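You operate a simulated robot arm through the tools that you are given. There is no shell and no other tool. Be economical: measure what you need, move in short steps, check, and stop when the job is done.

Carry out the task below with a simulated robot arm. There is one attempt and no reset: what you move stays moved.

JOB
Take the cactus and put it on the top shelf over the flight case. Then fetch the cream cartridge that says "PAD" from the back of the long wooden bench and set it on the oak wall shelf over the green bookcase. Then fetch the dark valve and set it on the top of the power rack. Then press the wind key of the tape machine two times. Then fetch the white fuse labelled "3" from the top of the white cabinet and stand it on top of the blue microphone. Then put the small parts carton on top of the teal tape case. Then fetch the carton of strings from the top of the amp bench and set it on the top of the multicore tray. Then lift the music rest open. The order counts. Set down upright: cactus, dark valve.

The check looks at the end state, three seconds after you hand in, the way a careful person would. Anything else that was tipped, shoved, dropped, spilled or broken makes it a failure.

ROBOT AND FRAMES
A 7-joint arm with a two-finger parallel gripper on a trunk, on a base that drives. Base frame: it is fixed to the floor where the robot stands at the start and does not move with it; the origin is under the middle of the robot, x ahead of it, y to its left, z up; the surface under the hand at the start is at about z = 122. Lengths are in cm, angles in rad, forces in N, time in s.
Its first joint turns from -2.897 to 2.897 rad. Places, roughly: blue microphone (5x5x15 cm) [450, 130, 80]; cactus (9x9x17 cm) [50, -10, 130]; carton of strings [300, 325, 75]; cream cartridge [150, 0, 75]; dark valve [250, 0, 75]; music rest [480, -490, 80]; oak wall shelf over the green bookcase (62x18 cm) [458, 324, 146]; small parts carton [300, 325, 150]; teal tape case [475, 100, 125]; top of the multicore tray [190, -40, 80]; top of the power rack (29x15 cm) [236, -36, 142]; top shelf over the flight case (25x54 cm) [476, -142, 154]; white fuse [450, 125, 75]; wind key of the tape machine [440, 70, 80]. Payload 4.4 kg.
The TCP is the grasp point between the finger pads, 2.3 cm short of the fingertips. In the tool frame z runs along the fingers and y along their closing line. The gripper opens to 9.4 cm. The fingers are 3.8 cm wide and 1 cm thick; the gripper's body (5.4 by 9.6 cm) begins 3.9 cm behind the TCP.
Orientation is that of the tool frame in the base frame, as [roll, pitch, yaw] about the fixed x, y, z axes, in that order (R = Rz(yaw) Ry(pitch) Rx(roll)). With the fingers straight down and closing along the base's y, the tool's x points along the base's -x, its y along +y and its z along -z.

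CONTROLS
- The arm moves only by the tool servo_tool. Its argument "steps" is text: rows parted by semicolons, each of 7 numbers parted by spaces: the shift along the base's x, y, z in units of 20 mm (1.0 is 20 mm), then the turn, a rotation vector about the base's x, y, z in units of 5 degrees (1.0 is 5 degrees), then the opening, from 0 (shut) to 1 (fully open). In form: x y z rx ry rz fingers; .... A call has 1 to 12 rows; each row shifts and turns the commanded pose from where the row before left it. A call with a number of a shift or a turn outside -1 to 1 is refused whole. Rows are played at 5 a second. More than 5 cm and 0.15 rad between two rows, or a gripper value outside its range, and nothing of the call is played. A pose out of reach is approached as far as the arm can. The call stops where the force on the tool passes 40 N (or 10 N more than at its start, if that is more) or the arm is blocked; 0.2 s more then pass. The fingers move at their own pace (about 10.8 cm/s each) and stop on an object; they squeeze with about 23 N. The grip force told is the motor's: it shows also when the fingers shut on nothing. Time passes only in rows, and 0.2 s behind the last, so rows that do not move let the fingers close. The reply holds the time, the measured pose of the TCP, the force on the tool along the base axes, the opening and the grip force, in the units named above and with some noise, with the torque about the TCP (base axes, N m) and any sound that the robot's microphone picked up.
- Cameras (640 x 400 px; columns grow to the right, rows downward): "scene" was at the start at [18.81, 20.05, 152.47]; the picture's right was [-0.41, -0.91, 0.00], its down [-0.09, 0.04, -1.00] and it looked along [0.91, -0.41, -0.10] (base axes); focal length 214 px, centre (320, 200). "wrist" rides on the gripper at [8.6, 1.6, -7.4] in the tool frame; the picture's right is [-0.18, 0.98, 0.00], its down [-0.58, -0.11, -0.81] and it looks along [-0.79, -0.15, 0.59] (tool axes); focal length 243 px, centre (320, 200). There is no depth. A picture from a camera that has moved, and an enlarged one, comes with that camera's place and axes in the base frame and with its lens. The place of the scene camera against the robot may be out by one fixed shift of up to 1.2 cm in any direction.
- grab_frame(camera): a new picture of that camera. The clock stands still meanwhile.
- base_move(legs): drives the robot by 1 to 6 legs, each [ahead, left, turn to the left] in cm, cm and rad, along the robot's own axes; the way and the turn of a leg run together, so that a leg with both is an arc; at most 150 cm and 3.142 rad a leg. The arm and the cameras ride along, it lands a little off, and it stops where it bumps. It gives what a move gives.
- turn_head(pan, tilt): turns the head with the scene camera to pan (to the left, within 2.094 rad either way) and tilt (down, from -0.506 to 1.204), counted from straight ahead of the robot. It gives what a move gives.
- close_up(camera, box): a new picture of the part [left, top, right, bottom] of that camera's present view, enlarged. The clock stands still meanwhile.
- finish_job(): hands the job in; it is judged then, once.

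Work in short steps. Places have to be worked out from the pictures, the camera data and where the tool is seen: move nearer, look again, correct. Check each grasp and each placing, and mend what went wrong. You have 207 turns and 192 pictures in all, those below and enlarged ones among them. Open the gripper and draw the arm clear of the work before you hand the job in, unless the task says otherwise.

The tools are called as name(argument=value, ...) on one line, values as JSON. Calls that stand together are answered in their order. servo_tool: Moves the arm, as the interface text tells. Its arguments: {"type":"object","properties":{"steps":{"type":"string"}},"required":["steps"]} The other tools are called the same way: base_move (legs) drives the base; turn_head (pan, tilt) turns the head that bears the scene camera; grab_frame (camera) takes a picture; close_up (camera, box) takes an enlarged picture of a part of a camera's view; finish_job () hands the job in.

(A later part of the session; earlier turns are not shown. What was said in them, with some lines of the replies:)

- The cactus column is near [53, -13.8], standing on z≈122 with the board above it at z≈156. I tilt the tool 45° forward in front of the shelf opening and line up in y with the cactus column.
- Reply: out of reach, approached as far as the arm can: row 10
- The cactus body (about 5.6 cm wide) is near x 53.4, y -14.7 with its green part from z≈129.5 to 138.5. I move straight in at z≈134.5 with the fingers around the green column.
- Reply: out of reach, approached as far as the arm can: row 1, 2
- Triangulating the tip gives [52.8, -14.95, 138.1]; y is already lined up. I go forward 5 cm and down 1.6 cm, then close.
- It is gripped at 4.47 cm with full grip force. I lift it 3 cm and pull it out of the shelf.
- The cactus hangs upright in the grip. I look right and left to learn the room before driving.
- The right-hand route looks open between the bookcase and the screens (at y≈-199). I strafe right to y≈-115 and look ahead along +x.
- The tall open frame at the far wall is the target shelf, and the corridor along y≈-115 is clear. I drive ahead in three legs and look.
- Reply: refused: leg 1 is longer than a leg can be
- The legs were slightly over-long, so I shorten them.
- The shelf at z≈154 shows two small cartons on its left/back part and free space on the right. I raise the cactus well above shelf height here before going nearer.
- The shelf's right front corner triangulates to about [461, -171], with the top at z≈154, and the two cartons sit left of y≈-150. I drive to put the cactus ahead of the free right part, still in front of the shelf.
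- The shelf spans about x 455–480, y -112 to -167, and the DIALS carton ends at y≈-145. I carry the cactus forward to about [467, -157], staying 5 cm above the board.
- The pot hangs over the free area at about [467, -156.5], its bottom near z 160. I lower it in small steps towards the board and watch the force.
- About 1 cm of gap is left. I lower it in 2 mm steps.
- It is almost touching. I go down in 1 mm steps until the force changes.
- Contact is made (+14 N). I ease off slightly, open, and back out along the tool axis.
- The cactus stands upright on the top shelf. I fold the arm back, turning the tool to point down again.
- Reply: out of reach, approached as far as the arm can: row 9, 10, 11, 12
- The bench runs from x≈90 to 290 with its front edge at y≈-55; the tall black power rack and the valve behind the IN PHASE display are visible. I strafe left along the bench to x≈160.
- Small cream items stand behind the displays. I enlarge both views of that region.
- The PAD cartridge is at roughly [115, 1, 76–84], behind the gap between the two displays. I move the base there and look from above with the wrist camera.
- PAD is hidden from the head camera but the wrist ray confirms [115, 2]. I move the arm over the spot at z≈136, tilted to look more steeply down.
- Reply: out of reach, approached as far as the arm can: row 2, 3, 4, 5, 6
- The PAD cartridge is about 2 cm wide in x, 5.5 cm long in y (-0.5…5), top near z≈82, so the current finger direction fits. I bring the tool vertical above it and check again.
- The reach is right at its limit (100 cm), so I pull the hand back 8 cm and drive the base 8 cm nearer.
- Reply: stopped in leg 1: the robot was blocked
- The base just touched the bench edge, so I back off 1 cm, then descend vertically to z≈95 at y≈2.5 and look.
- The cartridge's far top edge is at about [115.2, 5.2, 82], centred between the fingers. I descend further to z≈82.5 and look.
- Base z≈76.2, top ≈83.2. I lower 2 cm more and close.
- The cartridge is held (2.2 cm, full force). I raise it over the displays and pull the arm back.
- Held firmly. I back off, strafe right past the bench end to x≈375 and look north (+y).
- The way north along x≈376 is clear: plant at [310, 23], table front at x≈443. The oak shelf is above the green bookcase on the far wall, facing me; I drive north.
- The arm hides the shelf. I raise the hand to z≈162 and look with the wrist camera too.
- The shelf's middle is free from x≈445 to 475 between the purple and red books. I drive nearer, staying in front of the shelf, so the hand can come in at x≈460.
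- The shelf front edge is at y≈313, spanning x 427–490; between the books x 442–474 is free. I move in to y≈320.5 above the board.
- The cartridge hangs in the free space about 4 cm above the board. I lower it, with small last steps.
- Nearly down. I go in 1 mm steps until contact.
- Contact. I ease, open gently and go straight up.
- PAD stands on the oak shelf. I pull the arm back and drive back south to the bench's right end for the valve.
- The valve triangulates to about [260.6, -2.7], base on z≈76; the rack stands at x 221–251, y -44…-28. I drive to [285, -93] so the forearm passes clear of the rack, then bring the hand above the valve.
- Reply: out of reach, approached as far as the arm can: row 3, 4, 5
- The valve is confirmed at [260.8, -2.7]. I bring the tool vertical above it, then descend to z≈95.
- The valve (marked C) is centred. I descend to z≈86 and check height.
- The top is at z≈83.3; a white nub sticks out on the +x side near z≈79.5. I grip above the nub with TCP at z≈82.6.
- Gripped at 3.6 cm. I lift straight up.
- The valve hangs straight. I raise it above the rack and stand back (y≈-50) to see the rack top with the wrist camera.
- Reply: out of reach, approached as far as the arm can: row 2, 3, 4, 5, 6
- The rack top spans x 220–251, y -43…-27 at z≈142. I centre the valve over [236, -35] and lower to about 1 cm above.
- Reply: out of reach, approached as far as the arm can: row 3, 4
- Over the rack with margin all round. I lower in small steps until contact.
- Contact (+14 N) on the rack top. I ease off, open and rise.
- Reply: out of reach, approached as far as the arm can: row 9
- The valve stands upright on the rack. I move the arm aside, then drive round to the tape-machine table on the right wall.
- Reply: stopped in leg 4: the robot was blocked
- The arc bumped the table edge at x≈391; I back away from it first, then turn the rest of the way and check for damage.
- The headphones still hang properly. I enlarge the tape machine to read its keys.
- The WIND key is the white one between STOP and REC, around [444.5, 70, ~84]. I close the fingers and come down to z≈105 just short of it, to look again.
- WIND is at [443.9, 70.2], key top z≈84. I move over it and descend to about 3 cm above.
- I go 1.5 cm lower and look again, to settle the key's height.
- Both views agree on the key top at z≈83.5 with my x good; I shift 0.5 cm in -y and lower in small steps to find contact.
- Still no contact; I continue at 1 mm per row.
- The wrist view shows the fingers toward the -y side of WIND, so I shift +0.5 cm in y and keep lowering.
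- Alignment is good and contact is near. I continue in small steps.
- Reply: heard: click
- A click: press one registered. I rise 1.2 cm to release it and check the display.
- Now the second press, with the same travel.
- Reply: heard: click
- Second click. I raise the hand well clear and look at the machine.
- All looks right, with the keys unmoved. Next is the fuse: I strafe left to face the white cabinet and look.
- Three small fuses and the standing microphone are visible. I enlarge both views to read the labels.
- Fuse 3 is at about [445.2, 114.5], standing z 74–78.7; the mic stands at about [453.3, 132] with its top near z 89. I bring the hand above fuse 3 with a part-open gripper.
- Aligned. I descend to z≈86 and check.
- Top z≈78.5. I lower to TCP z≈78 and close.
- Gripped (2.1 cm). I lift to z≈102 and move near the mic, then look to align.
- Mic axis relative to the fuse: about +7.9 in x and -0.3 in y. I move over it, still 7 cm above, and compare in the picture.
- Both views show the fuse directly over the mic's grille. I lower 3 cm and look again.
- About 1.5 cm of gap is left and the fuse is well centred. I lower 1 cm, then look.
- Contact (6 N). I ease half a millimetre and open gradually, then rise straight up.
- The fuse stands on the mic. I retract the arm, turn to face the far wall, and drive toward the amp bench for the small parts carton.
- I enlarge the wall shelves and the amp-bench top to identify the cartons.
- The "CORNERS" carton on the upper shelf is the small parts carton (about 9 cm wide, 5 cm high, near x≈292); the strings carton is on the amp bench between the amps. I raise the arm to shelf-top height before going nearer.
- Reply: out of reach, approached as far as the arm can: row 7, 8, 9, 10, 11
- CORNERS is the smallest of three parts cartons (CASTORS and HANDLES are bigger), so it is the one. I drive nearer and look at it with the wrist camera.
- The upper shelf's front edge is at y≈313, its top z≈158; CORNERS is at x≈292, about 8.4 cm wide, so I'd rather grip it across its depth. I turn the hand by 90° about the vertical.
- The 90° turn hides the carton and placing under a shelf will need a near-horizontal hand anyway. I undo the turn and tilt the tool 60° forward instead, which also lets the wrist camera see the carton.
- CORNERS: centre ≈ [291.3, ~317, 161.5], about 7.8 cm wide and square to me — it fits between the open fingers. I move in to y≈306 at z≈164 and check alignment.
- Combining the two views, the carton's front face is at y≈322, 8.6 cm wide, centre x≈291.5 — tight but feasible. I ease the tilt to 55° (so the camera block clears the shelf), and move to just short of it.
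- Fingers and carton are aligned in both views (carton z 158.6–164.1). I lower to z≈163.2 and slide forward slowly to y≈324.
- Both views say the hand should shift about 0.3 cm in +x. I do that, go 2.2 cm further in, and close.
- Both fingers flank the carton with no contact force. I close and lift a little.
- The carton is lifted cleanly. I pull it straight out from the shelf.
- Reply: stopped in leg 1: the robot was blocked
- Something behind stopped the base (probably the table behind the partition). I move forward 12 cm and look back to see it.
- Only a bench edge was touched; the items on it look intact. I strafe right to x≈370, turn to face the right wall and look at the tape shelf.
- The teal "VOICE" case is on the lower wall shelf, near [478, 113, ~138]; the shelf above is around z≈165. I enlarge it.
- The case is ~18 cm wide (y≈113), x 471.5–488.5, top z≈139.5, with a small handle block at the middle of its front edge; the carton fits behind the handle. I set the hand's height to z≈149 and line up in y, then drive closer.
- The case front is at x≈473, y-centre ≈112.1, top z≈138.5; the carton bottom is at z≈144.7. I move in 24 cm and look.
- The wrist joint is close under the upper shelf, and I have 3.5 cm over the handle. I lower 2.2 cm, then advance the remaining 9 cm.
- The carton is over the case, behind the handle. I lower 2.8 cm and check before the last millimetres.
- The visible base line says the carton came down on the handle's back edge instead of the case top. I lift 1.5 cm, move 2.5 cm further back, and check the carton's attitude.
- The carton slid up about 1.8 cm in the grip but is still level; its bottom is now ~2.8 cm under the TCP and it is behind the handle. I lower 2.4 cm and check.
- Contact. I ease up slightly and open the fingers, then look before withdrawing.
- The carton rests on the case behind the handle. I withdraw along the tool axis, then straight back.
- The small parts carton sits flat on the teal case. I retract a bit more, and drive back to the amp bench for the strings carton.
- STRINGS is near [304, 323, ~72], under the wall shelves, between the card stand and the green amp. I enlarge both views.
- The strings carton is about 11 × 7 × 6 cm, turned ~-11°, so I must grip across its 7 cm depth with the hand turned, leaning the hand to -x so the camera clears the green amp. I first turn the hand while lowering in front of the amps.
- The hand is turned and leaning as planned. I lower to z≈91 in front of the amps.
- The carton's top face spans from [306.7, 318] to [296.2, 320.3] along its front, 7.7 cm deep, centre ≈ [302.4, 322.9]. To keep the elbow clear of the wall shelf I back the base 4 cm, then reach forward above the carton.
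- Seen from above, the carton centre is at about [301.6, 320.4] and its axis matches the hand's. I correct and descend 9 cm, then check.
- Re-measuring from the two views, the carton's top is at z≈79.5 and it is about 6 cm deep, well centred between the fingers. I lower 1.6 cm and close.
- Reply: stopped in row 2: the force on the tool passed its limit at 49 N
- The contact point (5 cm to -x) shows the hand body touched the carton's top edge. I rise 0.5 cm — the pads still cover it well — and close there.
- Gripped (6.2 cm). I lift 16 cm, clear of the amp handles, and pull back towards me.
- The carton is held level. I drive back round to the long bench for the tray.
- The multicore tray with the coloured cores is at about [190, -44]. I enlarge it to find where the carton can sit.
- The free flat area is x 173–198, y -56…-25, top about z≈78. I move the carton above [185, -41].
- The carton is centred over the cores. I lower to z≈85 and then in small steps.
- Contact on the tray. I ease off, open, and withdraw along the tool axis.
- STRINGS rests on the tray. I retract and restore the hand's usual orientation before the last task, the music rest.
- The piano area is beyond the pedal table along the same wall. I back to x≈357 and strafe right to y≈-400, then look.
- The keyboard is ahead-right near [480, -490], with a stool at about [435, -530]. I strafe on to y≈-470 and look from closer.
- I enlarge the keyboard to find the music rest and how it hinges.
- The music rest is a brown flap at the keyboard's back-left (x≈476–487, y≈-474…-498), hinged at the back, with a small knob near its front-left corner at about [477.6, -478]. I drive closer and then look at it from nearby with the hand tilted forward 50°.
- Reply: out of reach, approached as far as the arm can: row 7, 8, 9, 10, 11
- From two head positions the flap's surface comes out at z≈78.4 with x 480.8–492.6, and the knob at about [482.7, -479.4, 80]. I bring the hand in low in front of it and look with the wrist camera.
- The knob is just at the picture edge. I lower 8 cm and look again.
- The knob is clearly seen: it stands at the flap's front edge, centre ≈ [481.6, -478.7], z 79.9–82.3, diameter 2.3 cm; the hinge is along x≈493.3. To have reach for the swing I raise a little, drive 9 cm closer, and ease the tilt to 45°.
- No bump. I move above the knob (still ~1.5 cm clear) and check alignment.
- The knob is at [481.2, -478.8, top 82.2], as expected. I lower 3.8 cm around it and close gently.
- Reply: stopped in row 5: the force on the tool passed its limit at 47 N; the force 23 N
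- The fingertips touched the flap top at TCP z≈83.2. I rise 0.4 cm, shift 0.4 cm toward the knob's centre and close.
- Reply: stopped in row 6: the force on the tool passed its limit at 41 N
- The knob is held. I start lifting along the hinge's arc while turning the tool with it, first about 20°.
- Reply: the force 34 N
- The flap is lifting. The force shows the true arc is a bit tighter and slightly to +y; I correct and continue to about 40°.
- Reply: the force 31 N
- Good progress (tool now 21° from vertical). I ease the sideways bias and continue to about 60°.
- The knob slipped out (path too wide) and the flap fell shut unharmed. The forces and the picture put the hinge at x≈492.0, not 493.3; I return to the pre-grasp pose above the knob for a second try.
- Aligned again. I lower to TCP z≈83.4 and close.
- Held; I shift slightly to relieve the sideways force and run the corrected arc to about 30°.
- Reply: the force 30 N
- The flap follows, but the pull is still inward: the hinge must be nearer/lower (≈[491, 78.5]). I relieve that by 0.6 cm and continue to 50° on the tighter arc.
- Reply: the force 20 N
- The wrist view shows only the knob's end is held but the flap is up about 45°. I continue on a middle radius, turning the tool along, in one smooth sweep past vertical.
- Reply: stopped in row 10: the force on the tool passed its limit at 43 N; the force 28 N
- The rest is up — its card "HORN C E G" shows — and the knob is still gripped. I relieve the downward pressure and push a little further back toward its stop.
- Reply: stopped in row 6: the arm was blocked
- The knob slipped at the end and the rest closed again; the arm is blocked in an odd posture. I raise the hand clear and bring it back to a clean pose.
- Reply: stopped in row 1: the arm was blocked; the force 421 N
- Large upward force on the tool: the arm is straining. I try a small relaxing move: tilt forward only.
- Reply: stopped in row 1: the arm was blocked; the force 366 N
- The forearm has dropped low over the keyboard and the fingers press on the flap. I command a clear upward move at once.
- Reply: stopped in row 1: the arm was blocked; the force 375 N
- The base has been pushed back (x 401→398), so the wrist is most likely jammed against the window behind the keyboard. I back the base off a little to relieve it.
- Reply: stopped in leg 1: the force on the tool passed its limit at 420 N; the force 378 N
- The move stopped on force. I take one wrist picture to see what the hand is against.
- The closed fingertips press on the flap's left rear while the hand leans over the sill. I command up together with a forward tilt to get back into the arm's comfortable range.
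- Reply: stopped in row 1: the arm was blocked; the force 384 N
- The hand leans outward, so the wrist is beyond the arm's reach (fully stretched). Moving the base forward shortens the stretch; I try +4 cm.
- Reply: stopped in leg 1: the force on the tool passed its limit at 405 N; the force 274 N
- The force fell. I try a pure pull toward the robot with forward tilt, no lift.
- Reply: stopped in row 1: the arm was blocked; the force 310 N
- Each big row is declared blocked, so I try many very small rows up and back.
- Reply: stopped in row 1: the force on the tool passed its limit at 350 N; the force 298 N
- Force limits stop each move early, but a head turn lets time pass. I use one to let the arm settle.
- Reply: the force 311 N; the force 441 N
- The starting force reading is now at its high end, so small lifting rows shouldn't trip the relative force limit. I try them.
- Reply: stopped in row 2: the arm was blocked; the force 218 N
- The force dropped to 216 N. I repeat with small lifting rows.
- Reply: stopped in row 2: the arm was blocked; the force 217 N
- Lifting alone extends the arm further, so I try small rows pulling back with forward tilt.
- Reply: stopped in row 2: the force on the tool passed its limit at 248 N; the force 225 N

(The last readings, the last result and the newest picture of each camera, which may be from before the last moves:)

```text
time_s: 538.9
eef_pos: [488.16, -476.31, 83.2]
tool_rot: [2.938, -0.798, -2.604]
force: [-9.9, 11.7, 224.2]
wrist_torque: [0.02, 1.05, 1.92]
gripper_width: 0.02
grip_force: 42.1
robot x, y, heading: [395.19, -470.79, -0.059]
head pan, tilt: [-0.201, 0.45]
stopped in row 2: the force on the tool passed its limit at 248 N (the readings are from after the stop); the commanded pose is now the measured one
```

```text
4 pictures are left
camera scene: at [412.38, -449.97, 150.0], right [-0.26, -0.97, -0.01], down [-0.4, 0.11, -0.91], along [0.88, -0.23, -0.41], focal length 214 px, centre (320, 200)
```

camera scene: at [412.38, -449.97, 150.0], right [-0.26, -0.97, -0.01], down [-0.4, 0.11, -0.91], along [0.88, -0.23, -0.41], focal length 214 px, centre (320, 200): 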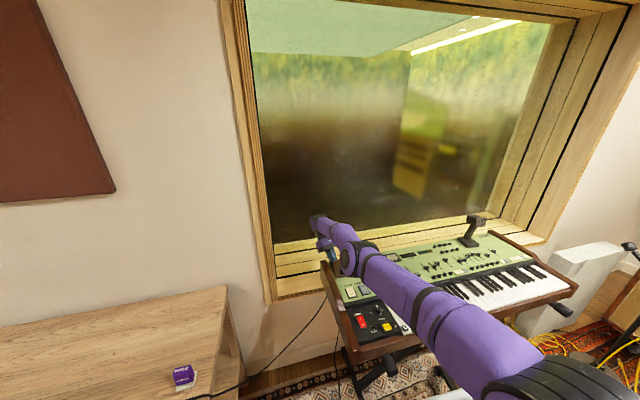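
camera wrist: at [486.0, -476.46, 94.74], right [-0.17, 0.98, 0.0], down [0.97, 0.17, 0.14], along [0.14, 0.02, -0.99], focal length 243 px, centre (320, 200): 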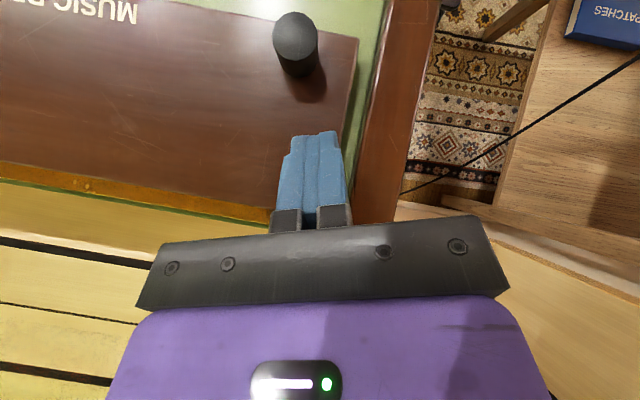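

The robot's front is slightly lifted, leaning on the fingers. I try a combined up/back/forward-tilt medium step.

servo_tool(steps="-0.3 0 0.3 0 -0.5 0 0; -0.3 0 0.3 0 -0.5 0 0; -0.3 0 0.3 0 -0.5 0 0; -0.3 0 0.3 0 -0.5 0 0")

servo_tool(steps="-0.3 0 0.3 0 -0.5 0 0; -0.3 0 0.3 0 -0.5 0 0; -0.3 0 0.3 0 -0.5 0 0; -0.3 0 0.3 0 -0.5 0 0")

servo_tool(steps="-0.3 0 0.3 0 -0.5 0 0; -0.3 0 0.3 0 -0.5 0 0; -0.3 0 0.3 0 -0.5 0 0; -0.3 0 0.3 0 -0.5 0 0")

servo_tool(steps="-0.3 0 0.3 0 -0.5 0 0; -0.3 0 0.3 0 -0.5 0 0; -0.3 0 0.3 0 -0.5 0 0; -0.3 0 0.3 0 -0.5 0 0")

servo_tool(steps="-0.3 0 0.3 0 -0.5 0 0; -0.3 0 0.3 0 -0.5 0 0; -0.3 0 0.3 0 -0.5 0 0; -0.3 0 0.3 0 -0.5 0 0")

```text
time_s: 539.3
eef_pos: [488.31, -476.5, 83.22]
tool_rot: [2.931, -0.794, -2.602]
force: [-42.4, 10.3, 112.8]
wrist_torque: [0.11, 1.57, 0.29]
gripper_width: 0.0
grip_force: 42.4
robot x, y, heading: [394.5, -471.22, -0.061]
head pan, tilt: [-0.201, 0.45]
stopped in row 2: the force on the tool passed its limit at 264 N (the readings are from after the stop); the commanded pose is now the measured one
```

```text
time_s: 539.6
eef_pos: [488.29, -476.48, 83.27]
tool_rot: [2.929, -0.793, -2.601]
force: [4.1, 20.4, 121.2]
wrist_torque: [0.42, 0.26, -0.39]
gripper_width: 0.01
grip_force: 41.7
robot x, y, heading: [393.73, -470.94, -0.064]
head pan, tilt: [-0.201, 0.45]
stopped in row 1: the force on the tool passed its limit at 178 N (the readings are from after the stop); the commanded pose is now the measured one
```

```text
time_s: 539.9
eef_pos: [488.29, -476.42, 83.17]
tool_rot: [2.927, -0.795, -2.602]
force: [12.5, 6.7, 54.9]
wrist_torque: [0.08, -0.21, 0.14]
gripper_width: 0.0
grip_force: 41.9
robot x, y, heading: [393.6, -470.6, -0.063]
head pan, tilt: [-0.201, 0.45]
stopped in row 1: the force on the tool passed its limit at 171 N (the readings are from after the stop); the commanded pose is now the measured one
```

```text
time_s: 540.2
eef_pos: [488.2, -476.5, 83.3]
tool_rot: [2.927, -0.793, -2.602]
force: [-6.3, -0.2, 16.5]
wrist_torque: [-0.09, 0.26, -0.03]
gripper_width: 0.0
grip_force: 42.6
robot x, y, heading: [393.86, -470.79, -0.062]
head pan, tilt: [-0.201, 0.45]
stopped in row 1: the force on the tool passed its limit at 90 N (the readings are from after the stop); the commanded pose is now the measured one
```

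```text
time_s: 540.5
eef_pos: [488.34, -476.51, 83.26]
tool_rot: [2.93, -0.788, -2.604]
force: [-0.8, -0.3, -0.5]
wrist_torque: [0.0, -0.01, 0.01]
gripper_width: 0.0
grip_force: 42.0
robot x, y, heading: [393.59, -471.14, -0.068]
head pan, tilt: [-0.201, 0.45]
stopped in row 1: the force on the tool passed its limit at 49 N (the readings are from after the stop); the commanded pose is now the measured one
```

The force is gone. Now I carefully lift, pull back and bring the tool upright.

servo_tool(steps="-0.2 0 0.3 0 0 0 0; -0.3 0 0.3 0 -0.5 0 0; -0.5 0 0.4 0 -0.8 0 0; -0.5 0 0.5 0 -1 0 0; -0.5 0 0.5 0 -1 0 0; -0.5 0 0.5 0 -1 0 0; -0.5 0 0.5 0 -1 0 0; -0.5 0 0.5 0 -1 0 0; -0.5 0 0.5 0 -1 0 0; -0.5 0 0.5 0 -1 0 0; 0 0 0 0 0 0 0")

```text
time_s: 542.9
eef_pos: [479.38, -476.5, 92.09]
tool_rot: [-3.004, -0.133, -2.771]
force: [-0.4, -0.5, -0.5]
wrist_torque: [0.0, -0.02, -0.01]
gripper_width: 0.0
grip_force: 42.2
robot x, y, heading: [393.71, -471.44, -0.063]
head pan, tilt: [-0.201, 0.45]
```

The arm is free again. I lift further, straighten the tool's orientation, and realign the base.

servo_tool(steps="-0.8 0 0.8 0 0 -1 0.5; -0.8 0 0.8 0 0 -1 0.5; -0.8 0 0.5 0 0 -1 0.5; -0.8 0 0 0 0 -1 0.5; 0 0 0 0.8 0 -0.85 0.5; 0 0 0 0.77 0 0 0.5; 0 0 0 0 -1 0 0.5; 0 0 0 0 -1 0 0.5; 0 0 0 0 -1 0 0.5; 0 0 0 0 -1 0 0.5; 0 0 0 0 0 0 0.5")

base_move(legs=[[0, 5, 0.064]])

grab_frame(camera="scene")

```text
time_s: 545.3
eef_pos: [472.96, -476.47, 96.19]
tool_rot: [3.128, 0.213, 3.108]
force: [-0.3, 0.3, -0.6]
wrist_torque: [-0.03, -0.03, -0.01]
gripper_width: 4.67
grip_force: 0.1
robot x, y, heading: [393.84, -471.38, -0.071]
head pan, tilt: [-0.201, 0.45]
```

```text
time_s: 546.2
eef_pos: [473.38, -466.37, 96.38]
tool_rot: [3.129, 0.214, -3.111]
force: [0.5, -0.1, 1.1]
wrist_torque: [0.02, 0.01, 0.0]
gripper_width: 4.72
grip_force: 0.2
robot x, y, heading: [393.94, -465.88, 0.001]
head pan, tilt: [-0.201, 0.45]
```

```text
3 pictures are left
camera scene: at [413.39, -443.85, 149.2], right [-0.2, -0.98, 0.0], down [-0.43, 0.09, -0.9], along [0.88, -0.18, -0.44], focal length 214 px, centre (320, 200)
```

scene: 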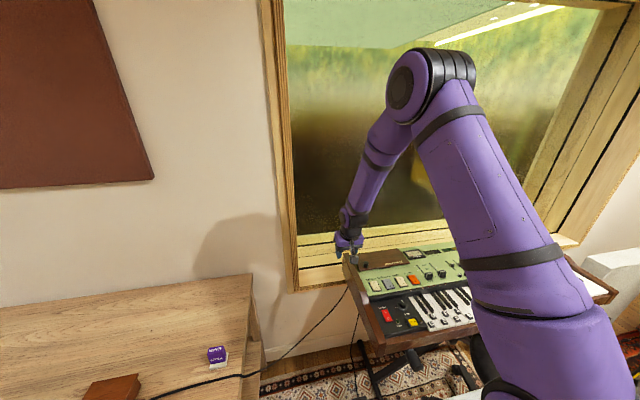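

Keyboard and robot look fine. I retract slightly, drive forward to x≈405 for more reach, and return to the pre-grasp pose above the knob.

servo_tool(steps="-1 0 0 0 -1 0 0.5; -1 -1 0 0 -1 0 0.5; -1 -1 0 0 -1 0 0.5; -1 -1 0 0 -1 0 0.5; 0 -1 0 0 -1 0 0.5; 0 -1 0 0 -1 0 0.5; 0 -1 0 0 -0.55 0 0.5; 0 0 0 0 0 0 0.5")

base_move(legs=[[11, 0, 0]])

```text
time_s: 548.0
eef_pos: [465.3, -478.36, 96.28]
tool_rot: [-3.131, 0.783, -3.1]
force: [0.4, 0.1, -0.2]
wrist_torque: [0.03, 0.02, 0.01]
gripper_width: 4.67
grip_force: 0.1
robot x, y, heading: [394.02, -465.59, 0.003]
head pan, tilt: [-0.201, 0.45]
```

```text
time_s: 549.2
eef_pos: [476.23, -478.43, 96.35]
tool_rot: [-3.131, 0.785, -3.101]
force: [0.8, -0.3, -0.4]
wrist_torque: [-0.02, 0.0, 0.01]
gripper_width: 4.71
grip_force: 0.1
robot x, y, heading: [404.54, -465.95, -0.002]
head pan, tilt: [-0.201, 0.45]
```

No bump. I go to just above the knob and use one picture to verify.

servo_tool(steps="0.8 -0.15 -0.9 0 0 -0.2 0.5; 0.8 0 -0.9 0 0 0 0.5; 0.9 0 -0.9 0 0 0 0.5; 0 0 -0.9 0 0 0 0.5; 0 0 -0.75 0 0 0 0.5; 0 0 0 0 0 0 0.5")

close_up(camera="wrist", box=[180, 0, 460, 220])

```text
time_s: 550.6
eef_pos: [481.16, -478.59, 87.47]
tool_rot: [-3.131, 0.784, -3.119]
force: [-0.7, -0.9, -0.1]
wrist_torque: [0.03, 0.01, -0.02]
gripper_width: 4.69
grip_force: 0.1
robot x, y, heading: [404.9, -465.81, 0.003]
head pan, tilt: [-0.201, 0.45]
```

```text
1.82 times, centred on (320, 110) of wrist
camera zoom: at [469.72, -477.15, 86.71], right [0.11, 0.99, 0.12], down [-0.16, -0.1, 0.98], along [0.98, -0.13, 0.14], focal length 441 px, centre (320, 364)
```

zoom: 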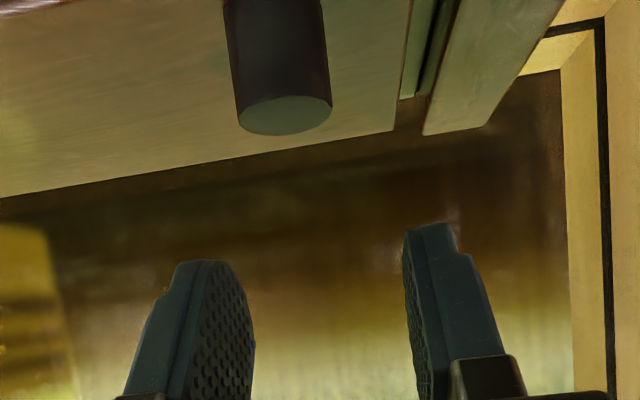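

Everything is where it was. I lower to z≈83.4 and close on the knob.

servo_tool(steps="0 -0.03 -0.7 0 0 0 0.5; 0 0 -0.7 0 0 0 0.5; 0 0 -0.45 0 0 0 0.5; 0 0 -0.18 0 0 0 0.5; 0 0 0 0 0 0 0.3; 0 0 0 0 0 0 0; 0 0 0 0 0 0 0; 0 0 0 0 0 0 0")

```text
time_s: 552.4
eef_pos: [481.12, -478.69, 83.37]
tool_rot: [-3.133, 0.784, -3.117]
force: [-0.3, 10.1, -2.1]
wrist_torque: [0.3, 0.05, -0.16]
gripper_width: 2.1
grip_force: 44.4
robot x, y, heading: [405.0, -465.99, 0.003]
head pan, tilt: [-0.201, 0.45]
```

Held with little load. I run the refined arc (hinge ≈[491.5, 79.0]) to about 40°.

servo_tool(steps="0 0.05 0 0 0 0 0; 0.2 0 0.43 0 0.7 0 0; 0.2 0 0.43 0 0.7 0 0; 0.27 0 0.395 0 0.7 0 0; 0.27 0 0.395 0 0.7 0 0; 0.34 0 0.34 0 0.7 0 0; 0.34 0 0.34 0 0.7 0 0; 0.4 0 0.28 0 0.7 0 0; 0.4 0 0.28 0 0.7 0 0; 0 0 0 0 0 0 0")

```text
time_s: 554.6
eef_pos: [486.23, -478.69, 89.34]
tool_rot: [3.138, 0.296, -3.124]
force: [5.8, -1.7, -26.7]
wrist_torque: [-0.05, 0.19, -0.04]
gripper_width: 2.13
grip_force: 44.9
robot x, y, heading: [404.9, -465.55, 0.001]
head pan, tilt: [-0.201, 0.45]
```

Still holding. I relieve a little inward and continue to about 80°.

servo_tool(steps="0.05 0 -0.12 0 0 0 0; 0.44 0 0.21 0 0.7 0 0; 0.44 0 0.21 0 0.7 0 0; 0.47 0 0.135 0 0.7 0 0; 0.47 0 0.135 0 0.7 0 0; 0.49 0 0.06 0 0.7 0 0; 0.49 0 0.05 0 0.7 0 0; 0.49 0 -0.02 0 0.7 0 0; 0.49 0 -0.03 0 0.7 0 0; 0 0 0 0 0 0 0")

```text
time_s: 556.8
eef_pos: [493.57, -478.61, 90.35]
tool_rot: [3.132, -0.198, -3.126]
force: [-12.5, -12.6, -30.4]
wrist_torque: [-0.24, 0.0, 0.25]
gripper_width: 2.12
grip_force: 45.0
robot x, y, heading: [404.93, -465.68, -0.002]
head pan, tilt: [-0.201, 0.45]
```

Still gripped, near vertical. I continue gently past vertical to about 100°.

servo_tool(steps="0.1 -0.03 -0.1 0 0 0 0; 0.45 0 -0.12 0 0.5 0 0; 0.45 0 -0.14 0 0.5 0 0; 0 0 0 0 0 0 0")

```text
time_s: 557.8
eef_pos: [495.74, -478.61, 90.16]
tool_rot: [3.128, -0.281, -3.123]
force: [-0.2, -0.3, 0.4]
wrist_torque: [-0.02, 0.02, -0.02]
gripper_width: 0.0
grip_force: 42.5
robot x, y, heading: [404.43, -465.72, -0.002]
head pan, tilt: [-0.201, 0.45]
```

The fingers came off the knob. I use a picture to see whether the rest stayed open.

close_up(camera="scene", box=[290, 180, 470, 300])

```text
3.33 times, centred on (380, 240) of scene
camera zoom: at [424.22, -443.85, 149.2], right [-0.2, -0.98, 0.0], down [-0.43, 0.09, -0.9], along [0.88, -0.18, -0.44], focal length 715 px, centre (120, 67)
```

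zoom: 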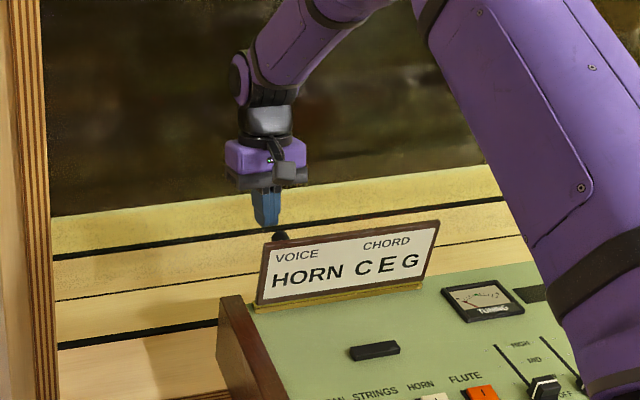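

The rest stands open on its own. I lift the hand straight up clear of it, then bring it back over the top and away.

servo_tool(steps="0 0 0.3 0 0 0 0; 0 0 0.6 0 0 0 0; 0 0 1 0 0 0 0; 0 0 1 0 0 0 0; 0 0 1 0 0 0 0; 0 0 1 0 0 0 0; 0 0 1 0 0 0 0; 0 0 1 0 0 0 0; 0 0 1 0 -0.5 0 0; 0 0 0 0 0 0 0")

servo_tool(steps="-1 0 0.5 0 -0.5 0 0; -1 0 0.5 0 -0.5 0 0; -1 0 0.5 0 -0.5 0 0; -1 0 0.5 0 -0.5 0 0; -1 0 0.5 0 -0.5 0 0; -1 0 0.5 0 -0.5 0 0.5; -1 0 0 0 0 0 1; -1 0 0 0 0 0 1; -1 0 0 0 0 0 1; -1 0 0 0 0 0 1; -1 0 0 0 0 0 1; -1 0 0 0 0 0 1")

servo_tool(steps="-1 0 0 0 0 0 1; -1 0 0 0 0 0 1; -1 0 0 0 0 0 1; -1 0 0 0 0 0 1; 0 0 0 0 0 0 1")

base_move(legs=[[-30, 0, 0]])

close_up(camera="scene", box=[260, 140, 500, 300])

```text
time_s: 560.0
eef_pos: [495.63, -478.67, 105.81]
tool_rot: [3.131, -0.237, -3.125]
force: [-0.2, -0.3, 0.1]
wrist_torque: [-0.02, 0.04, 0.02]
gripper_width: 0.0
grip_force: 42.3
robot x, y, heading: [404.88, -466.25, 0.002]
head pan, tilt: [-0.201, 0.45]
```

```text
time_s: 562.6
eef_pos: [471.78, -478.81, 111.62]
tool_rot: [3.136, 0.024, -3.126]
force: [0.3, -0.8, 0.4]
wrist_torque: [-0.01, 0.01, -0.01]
gripper_width: 9.4
grip_force: 0.1
robot x, y, heading: [404.62, -466.33, -0.001]
head pan, tilt: [-0.201, 0.45]
```

```text
time_s: 563.8
eef_pos: [463.87, -478.79, 111.65]
tool_rot: [3.136, 0.025, -3.126]
force: [0.5, 0.2, -0.3]
wrist_torque: [0.02, 0.0, 0.02]
gripper_width: 9.39
grip_force: 0.2
robot x, y, heading: [404.75, -465.98, -0.005]
head pan, tilt: [-0.201, 0.45]
```

```text
time_s: 565.9
eef_pos: [433.94, -478.67, 111.73]
tool_rot: [3.134, 0.025, -3.123]
force: [-0.4, -0.5, 0.3]
wrist_torque: [-0.05, -0.02, -0.04]
gripper_width: 9.41
grip_force: 0.1
robot x, y, heading: [374.5, -465.87, 0.002]
head pan, tilt: [-0.201, 0.45]
```

```text
2.50 times, centred on (380, 220) of scene
camera zoom: at [394.26, -443.85, 149.2], right [-0.2, -0.98, 0.0], down [-0.43, 0.09, -0.9], along [0.88, -0.18, -0.44], focal length 536 px, centre (170, 150)
```

zoom: 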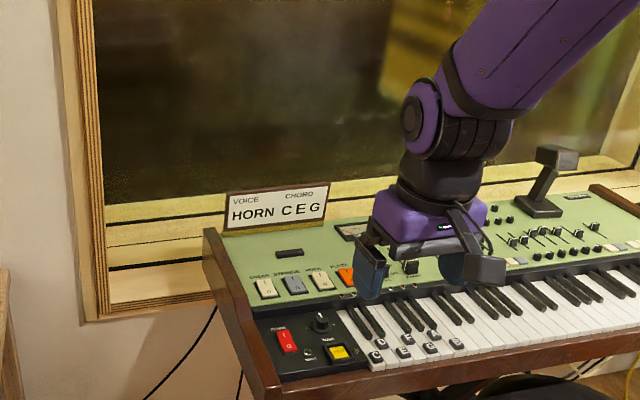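

The music rest stands open by itself, all eight steps are done in order, and the gripper is open with the arm clear. I hand in.

finish_job()

```text
The job is handed in.
```

I did all eight tasks in the order given and handed the job in, but three rough moments along the way could count against the check:

- **Music rest:** it took three tries. The rest fell shut twice, and once the closed fingers got jammed on it and pressed down with up to about 400 N before I freed them. Afterwards the keyboard looked intact and in place, and the rest now stays open by itself.
- **Strings carton:** the hand pressed on the top of the carton once, at up to 49 N, before I gripped it. I saw no damage.
- **Driving:** the base bumped furniture three times (the long bench, the tape machine table and a workbench behind the partition). I saw nothing shoved or knocked over.

In my last look at each, the cactus and the dark valve stood upright, fuse 3 stood on the microphone and both cartons sat flat. Both presses of the wind key gave a click. I took "small parts carton" to be the smallest of the three parts cartons, the one marked CORNERS.
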